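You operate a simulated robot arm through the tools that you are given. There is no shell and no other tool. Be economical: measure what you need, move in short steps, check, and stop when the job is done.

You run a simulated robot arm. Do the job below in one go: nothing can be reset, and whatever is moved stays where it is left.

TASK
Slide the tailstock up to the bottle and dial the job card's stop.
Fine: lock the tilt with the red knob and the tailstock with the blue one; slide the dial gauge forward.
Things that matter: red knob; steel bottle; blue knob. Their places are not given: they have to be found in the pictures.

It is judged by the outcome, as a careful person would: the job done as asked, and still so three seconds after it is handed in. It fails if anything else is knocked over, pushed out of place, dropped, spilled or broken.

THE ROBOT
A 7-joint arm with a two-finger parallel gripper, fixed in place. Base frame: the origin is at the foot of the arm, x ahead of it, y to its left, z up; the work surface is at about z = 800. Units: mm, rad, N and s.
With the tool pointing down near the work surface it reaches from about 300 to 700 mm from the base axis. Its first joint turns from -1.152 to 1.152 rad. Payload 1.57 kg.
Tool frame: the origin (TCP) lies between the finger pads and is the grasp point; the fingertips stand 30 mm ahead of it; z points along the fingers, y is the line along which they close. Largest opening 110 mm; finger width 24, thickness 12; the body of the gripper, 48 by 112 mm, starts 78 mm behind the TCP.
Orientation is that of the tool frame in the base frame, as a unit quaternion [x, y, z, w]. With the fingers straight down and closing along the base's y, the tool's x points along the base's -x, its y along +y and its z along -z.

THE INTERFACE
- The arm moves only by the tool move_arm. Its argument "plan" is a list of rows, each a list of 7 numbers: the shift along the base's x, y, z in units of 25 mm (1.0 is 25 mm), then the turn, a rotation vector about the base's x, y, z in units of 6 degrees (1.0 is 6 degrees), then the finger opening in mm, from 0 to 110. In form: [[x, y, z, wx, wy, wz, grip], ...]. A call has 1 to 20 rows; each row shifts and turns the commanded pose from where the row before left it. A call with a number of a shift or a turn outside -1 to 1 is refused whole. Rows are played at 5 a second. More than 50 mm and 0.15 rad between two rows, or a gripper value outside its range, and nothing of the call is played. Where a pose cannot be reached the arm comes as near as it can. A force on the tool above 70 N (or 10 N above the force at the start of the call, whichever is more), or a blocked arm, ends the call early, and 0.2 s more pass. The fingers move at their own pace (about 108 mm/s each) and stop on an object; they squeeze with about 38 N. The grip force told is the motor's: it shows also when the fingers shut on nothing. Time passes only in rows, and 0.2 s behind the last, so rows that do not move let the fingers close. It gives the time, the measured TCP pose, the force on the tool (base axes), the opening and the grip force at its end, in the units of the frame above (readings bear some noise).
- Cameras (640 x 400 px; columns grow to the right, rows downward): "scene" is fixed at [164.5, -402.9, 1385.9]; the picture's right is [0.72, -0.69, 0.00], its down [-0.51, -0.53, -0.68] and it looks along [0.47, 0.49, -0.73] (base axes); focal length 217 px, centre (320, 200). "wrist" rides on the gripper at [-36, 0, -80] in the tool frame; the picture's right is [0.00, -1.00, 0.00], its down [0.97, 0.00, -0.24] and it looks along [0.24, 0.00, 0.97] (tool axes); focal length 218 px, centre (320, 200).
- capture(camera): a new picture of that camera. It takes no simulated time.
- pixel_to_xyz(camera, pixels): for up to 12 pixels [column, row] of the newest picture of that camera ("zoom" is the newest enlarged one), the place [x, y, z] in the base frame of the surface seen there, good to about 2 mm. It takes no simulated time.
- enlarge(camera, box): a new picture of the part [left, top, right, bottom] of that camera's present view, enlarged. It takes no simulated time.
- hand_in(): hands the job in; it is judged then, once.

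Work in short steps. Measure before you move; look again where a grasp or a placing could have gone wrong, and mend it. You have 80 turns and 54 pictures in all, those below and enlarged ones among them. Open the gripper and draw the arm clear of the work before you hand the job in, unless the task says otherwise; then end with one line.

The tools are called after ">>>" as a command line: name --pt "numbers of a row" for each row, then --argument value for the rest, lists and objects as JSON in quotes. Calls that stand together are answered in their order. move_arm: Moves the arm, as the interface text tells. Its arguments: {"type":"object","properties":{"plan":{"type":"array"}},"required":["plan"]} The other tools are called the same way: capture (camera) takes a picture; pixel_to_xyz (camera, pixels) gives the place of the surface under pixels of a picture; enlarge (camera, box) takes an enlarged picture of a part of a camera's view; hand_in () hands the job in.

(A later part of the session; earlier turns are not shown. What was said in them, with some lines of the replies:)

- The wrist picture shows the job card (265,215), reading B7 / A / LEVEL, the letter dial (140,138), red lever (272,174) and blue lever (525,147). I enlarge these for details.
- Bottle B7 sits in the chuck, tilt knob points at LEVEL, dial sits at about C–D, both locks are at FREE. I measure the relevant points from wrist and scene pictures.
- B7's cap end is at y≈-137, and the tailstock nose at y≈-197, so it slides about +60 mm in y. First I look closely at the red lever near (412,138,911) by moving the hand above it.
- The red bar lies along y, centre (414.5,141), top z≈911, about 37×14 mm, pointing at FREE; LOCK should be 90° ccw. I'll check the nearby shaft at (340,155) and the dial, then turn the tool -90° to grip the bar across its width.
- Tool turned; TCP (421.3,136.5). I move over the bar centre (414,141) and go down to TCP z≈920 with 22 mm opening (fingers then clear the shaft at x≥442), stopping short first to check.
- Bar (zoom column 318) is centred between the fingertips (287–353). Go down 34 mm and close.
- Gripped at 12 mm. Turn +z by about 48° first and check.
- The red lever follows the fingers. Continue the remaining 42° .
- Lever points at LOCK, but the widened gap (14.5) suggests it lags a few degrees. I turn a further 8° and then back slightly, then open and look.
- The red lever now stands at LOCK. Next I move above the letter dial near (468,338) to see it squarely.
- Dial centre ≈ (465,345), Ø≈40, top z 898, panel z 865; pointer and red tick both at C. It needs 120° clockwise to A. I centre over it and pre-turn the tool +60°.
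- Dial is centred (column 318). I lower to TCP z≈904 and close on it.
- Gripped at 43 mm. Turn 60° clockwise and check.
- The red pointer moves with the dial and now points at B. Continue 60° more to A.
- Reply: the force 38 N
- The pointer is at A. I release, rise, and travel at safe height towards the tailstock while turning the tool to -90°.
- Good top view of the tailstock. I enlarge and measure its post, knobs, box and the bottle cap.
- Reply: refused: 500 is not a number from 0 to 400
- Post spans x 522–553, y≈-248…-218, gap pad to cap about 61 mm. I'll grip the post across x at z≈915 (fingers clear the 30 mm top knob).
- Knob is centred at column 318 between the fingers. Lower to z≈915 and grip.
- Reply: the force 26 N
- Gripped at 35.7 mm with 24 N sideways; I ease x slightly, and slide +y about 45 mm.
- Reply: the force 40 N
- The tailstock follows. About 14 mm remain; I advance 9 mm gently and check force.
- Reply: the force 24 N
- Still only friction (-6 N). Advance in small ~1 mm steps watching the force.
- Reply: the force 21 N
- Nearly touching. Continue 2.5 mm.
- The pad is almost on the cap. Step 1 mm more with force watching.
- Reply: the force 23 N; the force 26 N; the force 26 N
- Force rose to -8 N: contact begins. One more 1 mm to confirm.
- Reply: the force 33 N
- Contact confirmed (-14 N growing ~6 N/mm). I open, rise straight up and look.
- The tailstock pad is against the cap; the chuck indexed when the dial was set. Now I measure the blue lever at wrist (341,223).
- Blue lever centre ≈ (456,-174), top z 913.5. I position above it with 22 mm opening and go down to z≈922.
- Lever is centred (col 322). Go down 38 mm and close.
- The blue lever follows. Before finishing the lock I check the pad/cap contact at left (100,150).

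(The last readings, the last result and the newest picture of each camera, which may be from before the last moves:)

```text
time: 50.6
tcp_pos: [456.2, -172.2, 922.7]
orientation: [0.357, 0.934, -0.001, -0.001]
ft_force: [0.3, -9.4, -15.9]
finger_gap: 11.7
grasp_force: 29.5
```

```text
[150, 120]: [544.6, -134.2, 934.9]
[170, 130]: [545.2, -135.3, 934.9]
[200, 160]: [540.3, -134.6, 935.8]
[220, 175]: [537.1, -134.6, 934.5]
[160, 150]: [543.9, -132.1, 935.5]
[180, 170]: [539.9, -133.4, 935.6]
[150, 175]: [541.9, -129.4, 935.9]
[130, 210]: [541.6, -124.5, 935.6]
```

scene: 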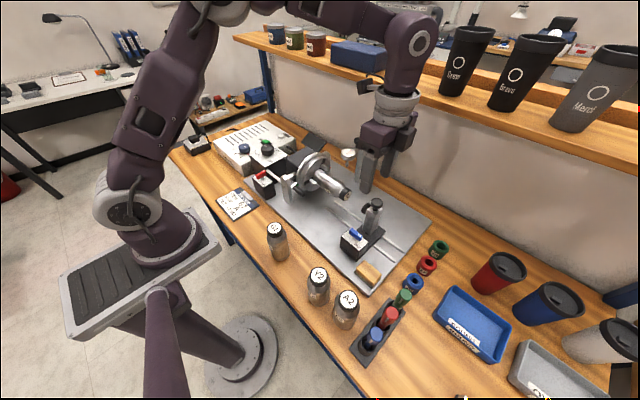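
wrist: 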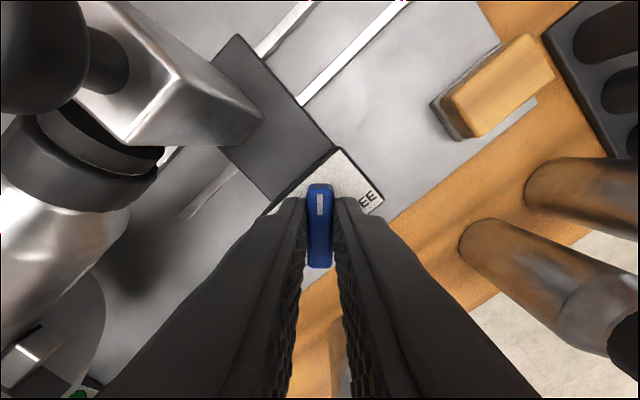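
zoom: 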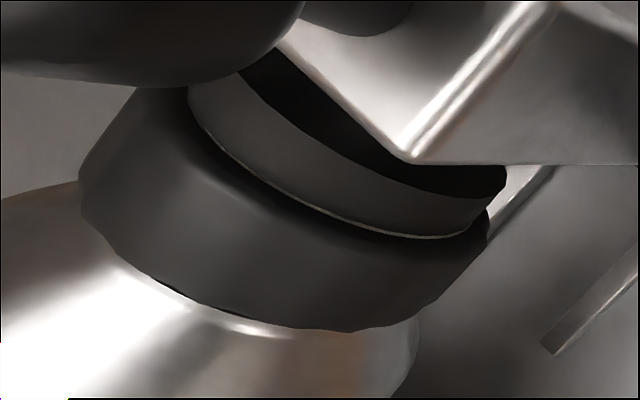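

The pad sits on the cap face, in contact. Finish the turn to LOCK, with a slight over-turn as before, then open and rise.

>>> move_arm --pt "0 0 0 0 0 1 6" --pt "0 0 0 0 0 1 6" --pt "0 0 0 0 0 1 6" --pt "0 0 0 0 0 1 6" --pt "0 0 0 0 0 1 6" --pt "0 0 0 0 0 1 6" --pt "0 0 0 0 0 1 6" --pt "0 0 0 0 0 0.7 6" --pt "0 0 0 0 0 0.5 6" --pt "0 0 0 0 0 0 6"

>>> move_arm --pt "0 0 0 0 0 0 24" --pt "0 0 0 0 0 0 24" --pt "0 0 1 0 0 0 24" --pt "0 0 1 0 0 0 24" --pt "0 0 1 0 0 -0.6 24" --pt "0 0 1 0 0 -0.6 24" --pt "0 0 1 0 0 0 24" --pt "0 0 1 0 0 0 24" --pt "0 0 0 0 0 0 24"

>>> capture --camera "wrist"

```text
time: 52.8
tcp_pos: [456.8, -173.8, 922.8]
orientation: [-0.063, 0.998, 0.0, 0.001]
ft_force: [-1.8, 2.4, 1.8]
finger_gap: 14.7
grasp_force: 30.0
```

```text
time: 54.8
tcp_pos: [456.7, -172.9, 1073.0]
orientation: [0.0, 1.0, 0.001, 0.0]
ft_force: [-0.8, -0.5, -0.4]
finger_gap: 24.2
grasp_force: 0.0
```

```text
17 pictures are left
```

wrist: 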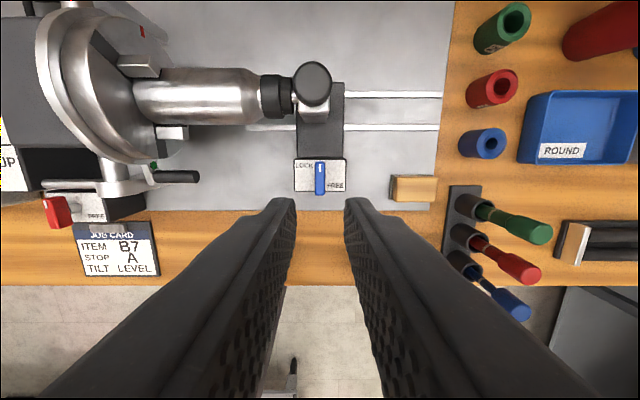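

Blue lever is at LOCK, pad on cap. Now the dial gauge: I move to view it from above.

>>> move_arm --pt "0.6 0.8 0.4 0 0 0 60" --pt "0.6 0.8 0.4 0 0 0 80" --pt "0.6 0.8 0.4 0 0 0 80" --pt "0.6 0.8 0.4 0 0 0 80" --pt "0.6 0.8 0.4 0 0 0 80" --pt "0.4 0.5 0.4 0 0 0 80" --pt "0 0 0 0 0 0 80"

>>> capture --camera "wrist"

>>> enlarge --camera "scene" --box '[280, 100, 420, 220]'

```text
time: 56.4
tcp_pos: [542.0, -61.3, 1132.3]
orientation: [-0.001, 1.0, 0.0, 0.001]
ft_force: [0.3, -0.5, -0.4]
finger_gap: 79.9
grasp_force: 0.1
```

```text
16 pictures are left
```

wrist: 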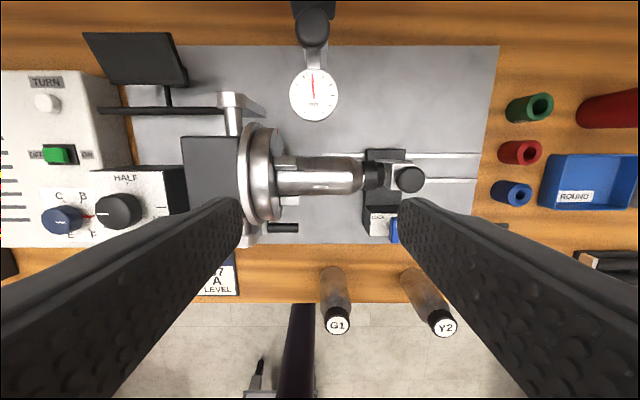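

```text
3.33 times, centred on (350, 160) of scene
```

zoom: 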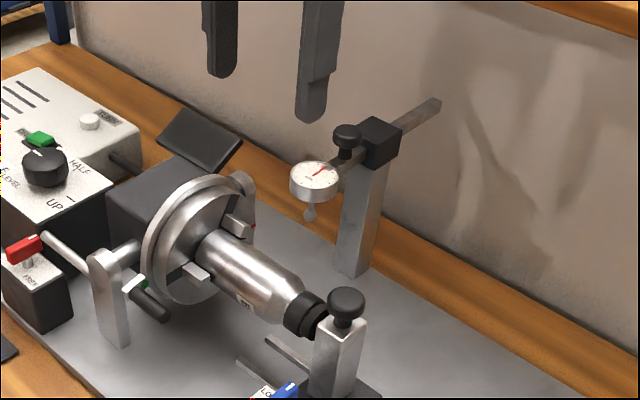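

Measure gauge head (313,95), thumb knob (312,30), bottle top, jaws and tip.

>>> pixel_to_xyz --camera "wrist" --pixels '[[313, 95], [291, 95], [336, 95], [313, 116], [313, 75], [312, 30], [312, 60], [330, 180], [300, 180], [285, 165], [345, 180], [290, 200]]'

>>> pixel_to_xyz --camera "zoom" --pixels '[[310, 217], [309, 208], [315, 200], [310, 185], [346, 133], [346, 150], [380, 130], [432, 103], [436, 112], [240, 265], [340, 165], [243, 220]]'

>>> enlarge --camera "scene" --box '[345, 130, 425, 180]'

```text
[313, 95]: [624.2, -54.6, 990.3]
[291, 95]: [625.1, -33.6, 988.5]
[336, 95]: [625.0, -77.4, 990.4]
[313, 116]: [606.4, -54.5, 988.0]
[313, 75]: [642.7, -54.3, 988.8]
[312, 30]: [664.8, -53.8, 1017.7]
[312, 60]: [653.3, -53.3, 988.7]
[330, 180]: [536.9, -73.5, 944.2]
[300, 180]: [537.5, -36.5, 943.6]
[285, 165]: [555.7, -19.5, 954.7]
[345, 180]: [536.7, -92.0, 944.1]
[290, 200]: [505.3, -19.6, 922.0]
```

```text
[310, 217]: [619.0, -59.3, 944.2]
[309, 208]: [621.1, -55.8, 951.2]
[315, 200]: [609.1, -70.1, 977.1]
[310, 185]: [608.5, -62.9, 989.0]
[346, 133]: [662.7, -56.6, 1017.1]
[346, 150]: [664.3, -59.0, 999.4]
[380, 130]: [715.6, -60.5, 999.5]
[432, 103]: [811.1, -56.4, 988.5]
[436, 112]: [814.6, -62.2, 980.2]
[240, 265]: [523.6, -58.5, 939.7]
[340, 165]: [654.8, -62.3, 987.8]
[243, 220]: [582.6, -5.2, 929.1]
```

```text
8.00 times, centred on (385, 155) of scene
```

zoom: 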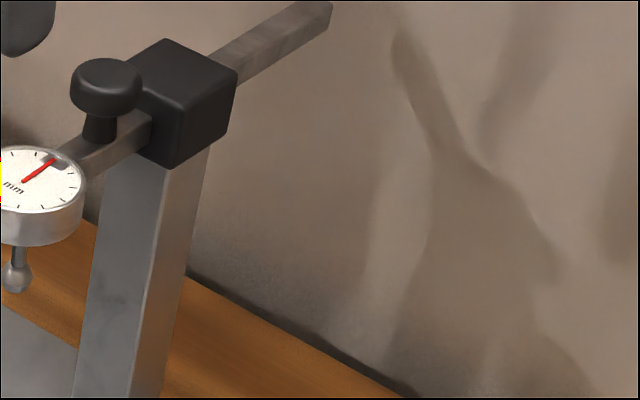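

The black knob on the bar at (664,-56), top z 1017, sits on the bar ahead of the block and serves as its handle; the head is at (624,-56), tip bottom z≈944 ≈ bottle top 944. I go over the knob.

>>> move_arm --pt "0.98 0.05 -0.2 0 0 0 60" --pt "0.98 0.05 -0.2 0 0 0 60" --pt "0.98 0.05 -0.2 0 0 0 60" --pt "0.98 0.05 -0.2 0 0 0 60" --pt "0.96 0.0 -0.2 0 0 0 60" --pt "0 0 0 0 0 0 60"

>>> capture --camera "wrist"

```text
time: 57.8
tcp_pos: [638.3, -55.2, 1113.4]
orientation: [0.0, 1.0, 0.0, 0.0]
ft_force: [-0.4, 0.6, -0.4]
finger_gap: 60.1
grasp_force: 0.1
out of reach, approached as far as the arm can: row 5
```

```text
13 pictures are left
```

wrist: 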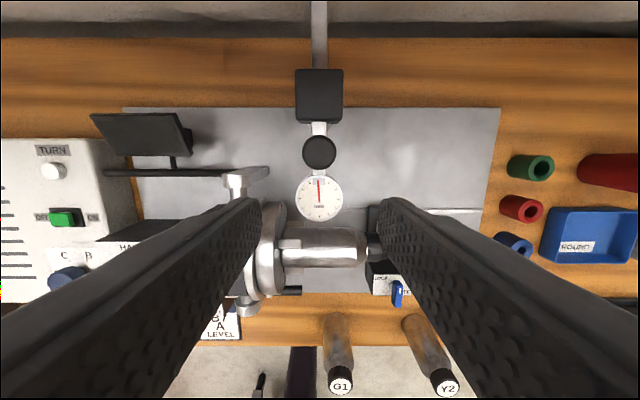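

The arm hit its reach at this height (x 638). Lower to z≈1062 (tips 1032, above knob 1017) and extend then.

>>> move_arm --pt "0 0 -0.7 0 0 0 60" --pt "0 0 -0.7 0 0 0 60" --pt "0 0 -0.6 0 0 0 60" --pt "0 0 0 0 0 0 60"

```text
time: 58.8
tcp_pos: [639.5, -55.0, 1063.3]
orientation: [0.0, 1.0, 0.0, -0.001]
ft_force: [0.8, 0.2, -0.2]
finger_gap: 60.0
grasp_force: 0.1
```

>>> move_arm --pt "0.5 -0.03 0 0 0 0 60" --pt "0.5 0 0 0 0 0 60" --pt "0 0 0 0 0 0 60"

>>> capture --camera "wrist"

```text
time: 59.4
tcp_pos: [652.2, -56.3, 1064.3]
orientation: [0.0, 1.0, -0.001, -0.014]
ft_force: [-61.6, 8.1, 9.2]
finger_gap: 60.0
grasp_force: 0.1
stopped in row 2: the force on the tool passed its limit (the readings are from after the stop); the commanded pose is now the measured one
```

```text
12 pictures are left
```

wrist: 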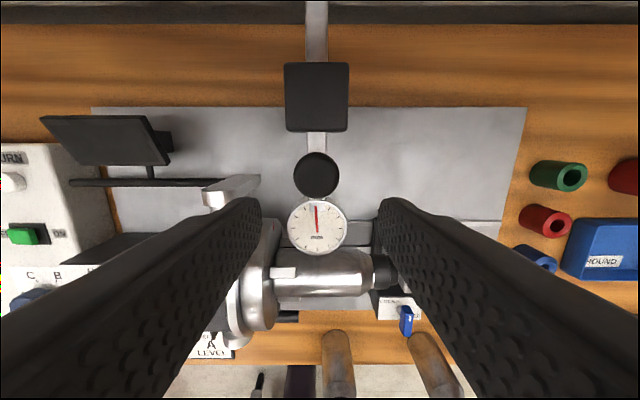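

Something was hit (-62 N in x), probably the shelf edge against the upper wrist. I back off 15 mm and look.

>>> move_arm --pt "-0.3 0 0 0 0 0 60" --pt "-0.3 0 0 0 0 0 60" --pt "0 0 0 0 0 0 60"

>>> capture --camera "scene"

```text
time: 60.2
tcp_pos: [641.1, -55.8, 1062.3]
orientation: [0.0, 1.0, 0.0, -0.011]
ft_force: [0.6, -0.2, 0.3]
finger_gap: 60.2
grasp_force: 0.1
```

```text
11 pictures are left
```

scene: 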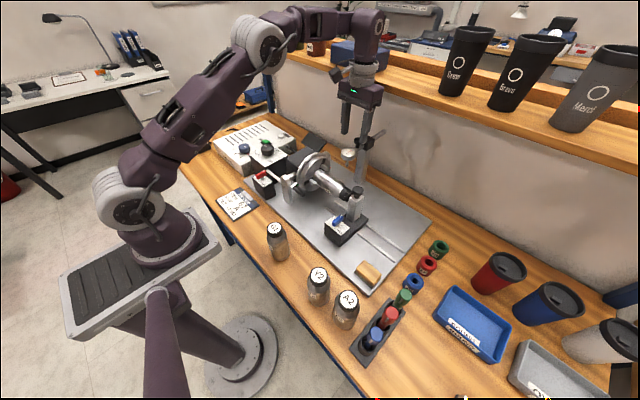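

I measure the shelf edge and the blue box and hand positions in this picture.

>>> pixel_to_xyz --camera "scene" --pixels '[[400, 68], [420, 90], [400, 85], [385, 80], [345, 50], [380, 22], [375, 45], [378, 65], [382, 95], [316, 48], [380, 60], [560, 130]]'

>>> enlarge --camera "scene" --box '[290, 0, 450, 170]'

```text
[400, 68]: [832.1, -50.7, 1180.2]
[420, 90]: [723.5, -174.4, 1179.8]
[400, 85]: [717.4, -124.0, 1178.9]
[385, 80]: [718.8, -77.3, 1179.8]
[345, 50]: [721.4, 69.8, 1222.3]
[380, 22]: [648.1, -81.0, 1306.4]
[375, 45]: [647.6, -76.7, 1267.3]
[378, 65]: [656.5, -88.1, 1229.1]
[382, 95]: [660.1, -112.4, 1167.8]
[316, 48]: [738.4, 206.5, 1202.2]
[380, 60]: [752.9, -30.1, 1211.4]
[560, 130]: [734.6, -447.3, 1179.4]
```

```text
2.35 times, centred on (370, 85) of scene
```

zoom: 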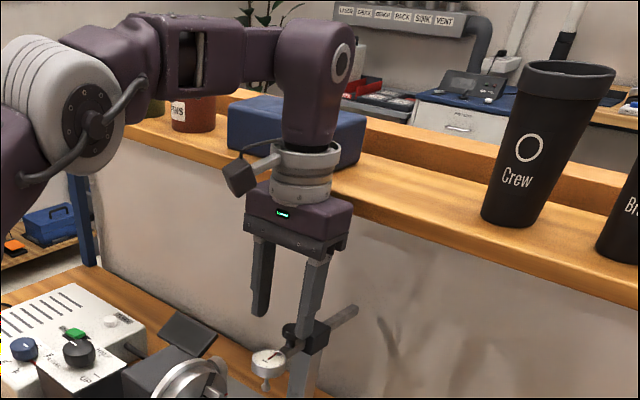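

Shelf edge is at x≈717, z≈1150–1180; the knob is therefore out of comfortable reach. I grip the gauge head instead: (624,-55.5), z 974–989, TCP z 998.

>>> move_arm --pt "-0.68 0.01 0 0 0 0 62" --pt "0 0 -0.9 0 0 0 62" --pt "0 0 -0.9 0 0 0 62" --pt "0 0 0 0 0 0 62"

>>> capture --camera "wrist"

```text
time: 61.2
tcp_pos: [624.6, -53.6, 1015.8]
orientation: [-0.001, 1.0, -0.001, -0.012]
ft_force: [-0.3, 0.3, -0.2]
finger_gap: 61.8
grasp_force: 0.2
```

```text
9 pictures are left
```

wrist: 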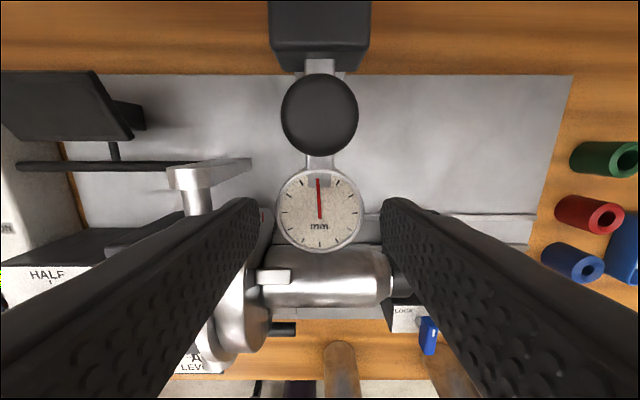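

Head is centred (col 319). Lower 17 mm, close, and check.

>>> move_arm --pt "0 -0.05 -0.4 0 0 0 62" --pt "0 0 -0.3 0 0 0 62" --pt "0 0 0 0 0 0 62" --pt "0 0 0 0 0 0 38" --pt "0 0 0 0 0 0 38"

```text
time: 62.4
tcp_pos: [624.0, -54.8, 1000.1]
orientation: [0.0, 1.0, 0.001, -0.013]
ft_force: [-1.2, 13.4, -1.1]
finger_gap: 45.3
grasp_force: 44.8
```

Gripped at 45 mm. Slide -x by 48 mm in 8 mm steps (tip still short of the bottle), watching force.

>>> move_arm --pt "-0.32 0.02 0 0 0 0 38" --pt "-0.32 0 0 0 0 0 38" --pt "-0.32 0 0 0 0 0 38" --pt "-0.32 0 0 0 0 0 38" --pt "-0.32 0 0 0 0 0 38" --pt "-0.32 0 0 0 0 0 38" --pt "0 0 0 0 0 0 38"

>>> enlarge --camera "scene" --box '[290, 90, 430, 210]'

```text
time: 64.0
tcp_pos: [576.4, -55.4, 998.7]
orientation: [-0.001, 1.0, 0.001, -0.013]
ft_force: [0.6, 28.3, -25.5]
finger_gap: 45.3
grasp_force: 45.3
```

```text
3.33 times, centred on (360, 150) of scene
```

zoom: 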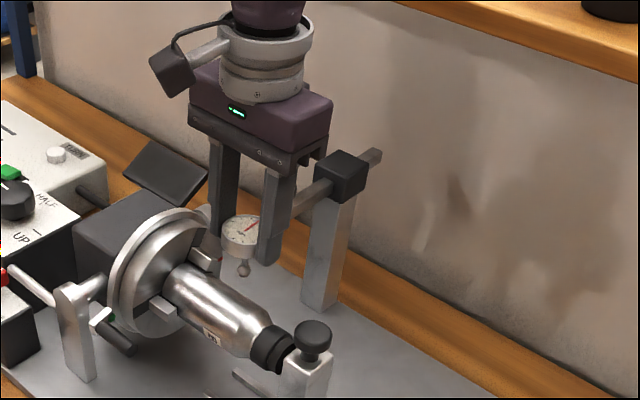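

The gauge slides freely with the head. Ease y/z slightly and advance 24 mm more.

>>> move_arm --pt "-0.24 0.03 -0.02 0 0 0 38" --pt "-0.24 0 0 0 0 0 38" --pt "-0.24 0 0 0 0 0 38" --pt "-0.24 0 0 0 0 0 38" --pt "0 0 0 0 0 0 38"

>>> enlarge --camera "scene" --box '[310, 140, 370, 200]'

```text
time: 65.2
tcp_pos: [551.5, -55.5, 999.8]
orientation: [0.0, 1.0, 0.001, -0.011]
ft_force: [2.2, 24.5, -31.2]
finger_gap: 45.0
grasp_force: 44.8
```

```text
6.67 times, centred on (340, 170) of scene
```

zoom: 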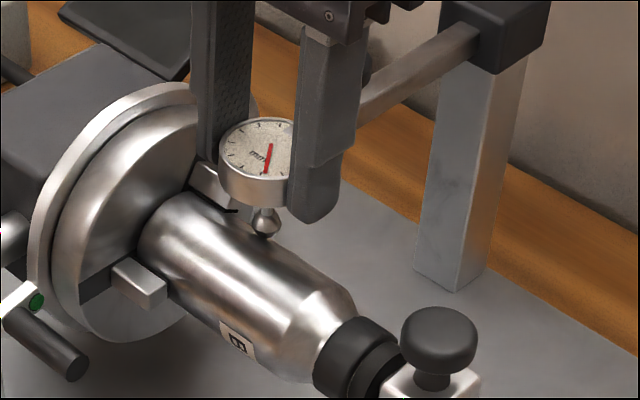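

Tip is at the rear flank of the bottle top; 13 mm more to x≈538. I advance in 3 mm steps.

>>> move_arm --pt "-0.13 0.02 -0.03 0 0 0 38" --pt "-0.13 0 0 0 0 0 38" --pt "-0.13 0 0 0 0 0 38" --pt "-0.13 0 0 0 0 0 38" --pt "0 0 0 0 0 0 38"

>>> enlarge --camera "scene" --box '[300, 120, 400, 210]'

```text
time: 66.4
tcp_pos: [539.0, -53.5, 999.6]
orientation: [0.0, 1.0, 0.0, -0.011]
ft_force: [0.2, 23.9, -1.2]
finger_gap: 44.8
grasp_force: 45.0
```

```text
4.44 times, centred on (350, 165) of scene
```

zoom: 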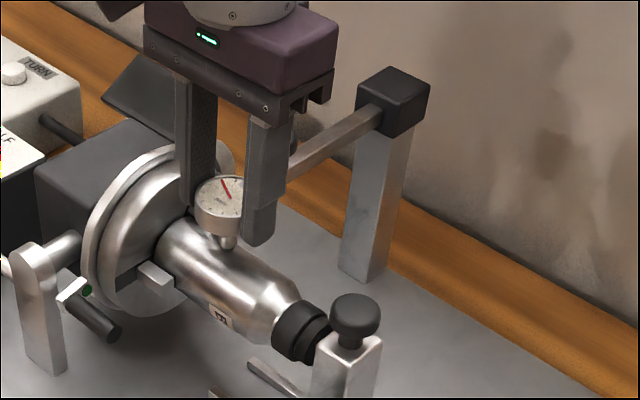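

The needle deflected: the tip rests on the bottle's crown (x≈539, axis 537.5). I open, rise straight up, and back away toward the arm.

>>> move_arm --pt "0 0 0 0 0 0 56" --pt "0 0 0 0 0 0 56" --pt "0 0 0.8 0 0 0 56" --pt "0 0 1 0 0 0 56" --pt "0 0 1 0 0 0 56" --pt "0 0 1 0 0 0 56" --pt "0 0 1 0 0 0 56" --pt "-0.8 0 0.4 0 0 0 56" --pt "-0.8 0 0.4 0 0 0 56" --pt "-0.8 0 0 0 0 0 56" --pt "-0.8 0 0 0 0 0 56" --pt "-0.8 0 0 0 0 0 80" --pt "-0.8 0 0 0 0 0 80" --pt "0 0 0 0 0 0 80"

>>> capture --camera "scene"

>>> capture --camera "wrist"

>>> enlarge --camera "scene" --box '[220, 120, 400, 260]'

```text
time: 69.4
tcp_pos: [419.1, -57.1, 1137.8]
orientation: [0.0, 1.0, 0.0, -0.012]
ft_force: [0.3, 0.3, 0.1]
finger_gap: 80.2
grasp_force: 0.0
```

```text
5 pictures are left
```

scene: 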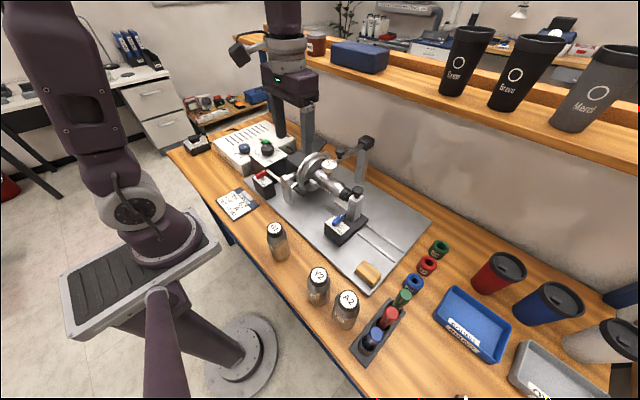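

```text
4 pictures are left
```

wrist: 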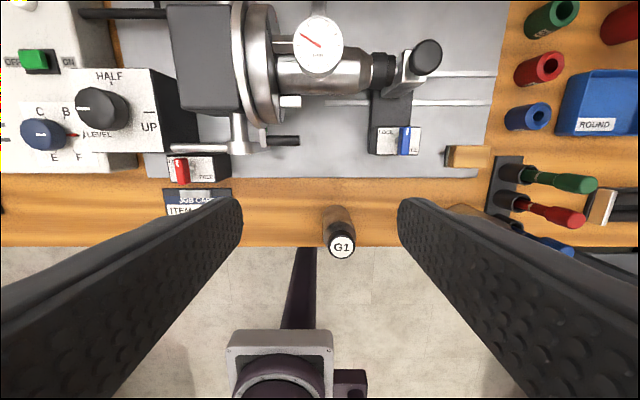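

```text
2.86 times, centred on (310, 190) of scene
```

zoom: 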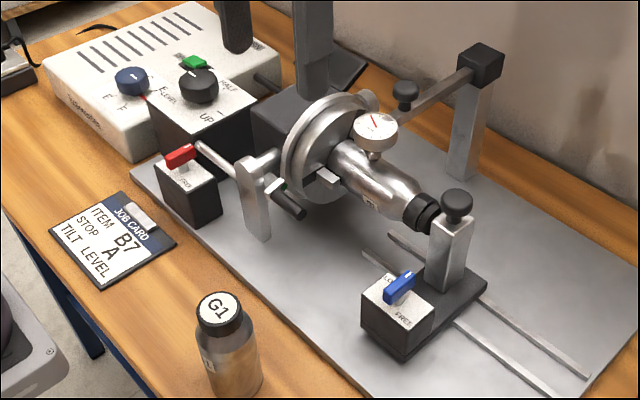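

All is in place; the blue box on the shelf is unmoved. A last measurement of gauge, pad and lever positions (no picture needed).

>>> pixel_to_xyz --camera "wrist" --pixels '[[318, 44], [318, 20], [318, 68], [378, 75], [392, 70], [181, 158], [181, 182], [405, 129], [405, 152], [345, 75]]'

>>> enlarge --camera "wrist" --box '[20, 80, 240, 210]'

>>> enlarge --camera "wrist" --box '[260, 10, 450, 165]'

```text
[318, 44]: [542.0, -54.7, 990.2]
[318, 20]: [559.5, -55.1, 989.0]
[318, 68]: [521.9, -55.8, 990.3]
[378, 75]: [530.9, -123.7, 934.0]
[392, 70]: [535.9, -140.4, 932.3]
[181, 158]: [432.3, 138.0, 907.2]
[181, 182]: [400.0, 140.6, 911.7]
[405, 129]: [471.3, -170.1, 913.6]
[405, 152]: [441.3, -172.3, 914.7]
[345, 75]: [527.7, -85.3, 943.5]
```

```text
2.91 times, centred on (130, 145) of wrist
```

zoom: 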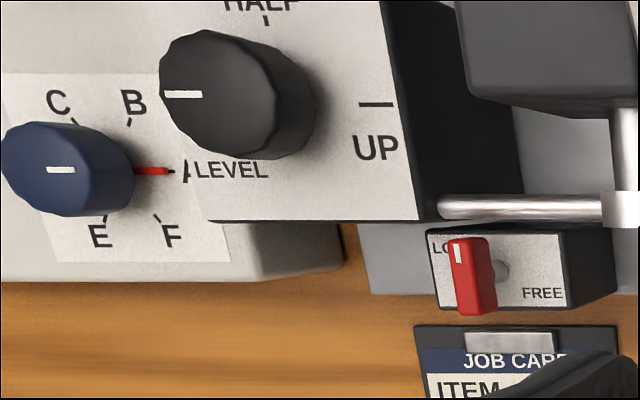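

```text
2.58 times, centred on (355, 88) of wrist
```

zoom: 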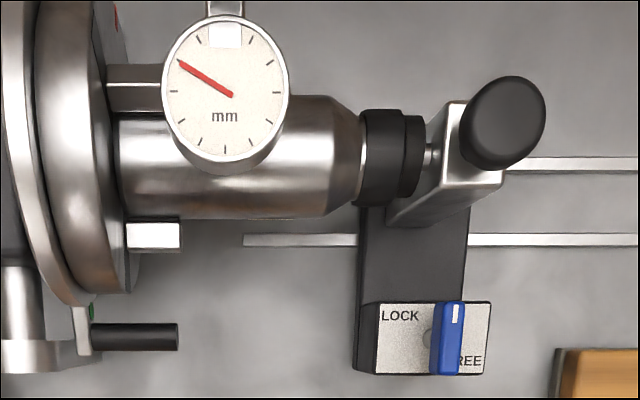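

Dial is at A, tilt at LEVEL with the red lever on LOCK. The tailstock pad is on the cap with the blue lever on LOCK, and the gauge is forward on the bottle. The arm is clear, so I hand in.

>>> hand_in

```text
The job is handed in.
```

I handed the job in with the tailstock against bottle B7 and the dial at the job card's stop A. The tilt (at LEVEL) and the tailstock are locked, and the dial gauge is slid forward so its tip rests on the bottle. On the way to the gauge the arm hit something (about 62 N), probably the shelf edge. I backed off, and nothing on the shelf looked moved in the later picture.
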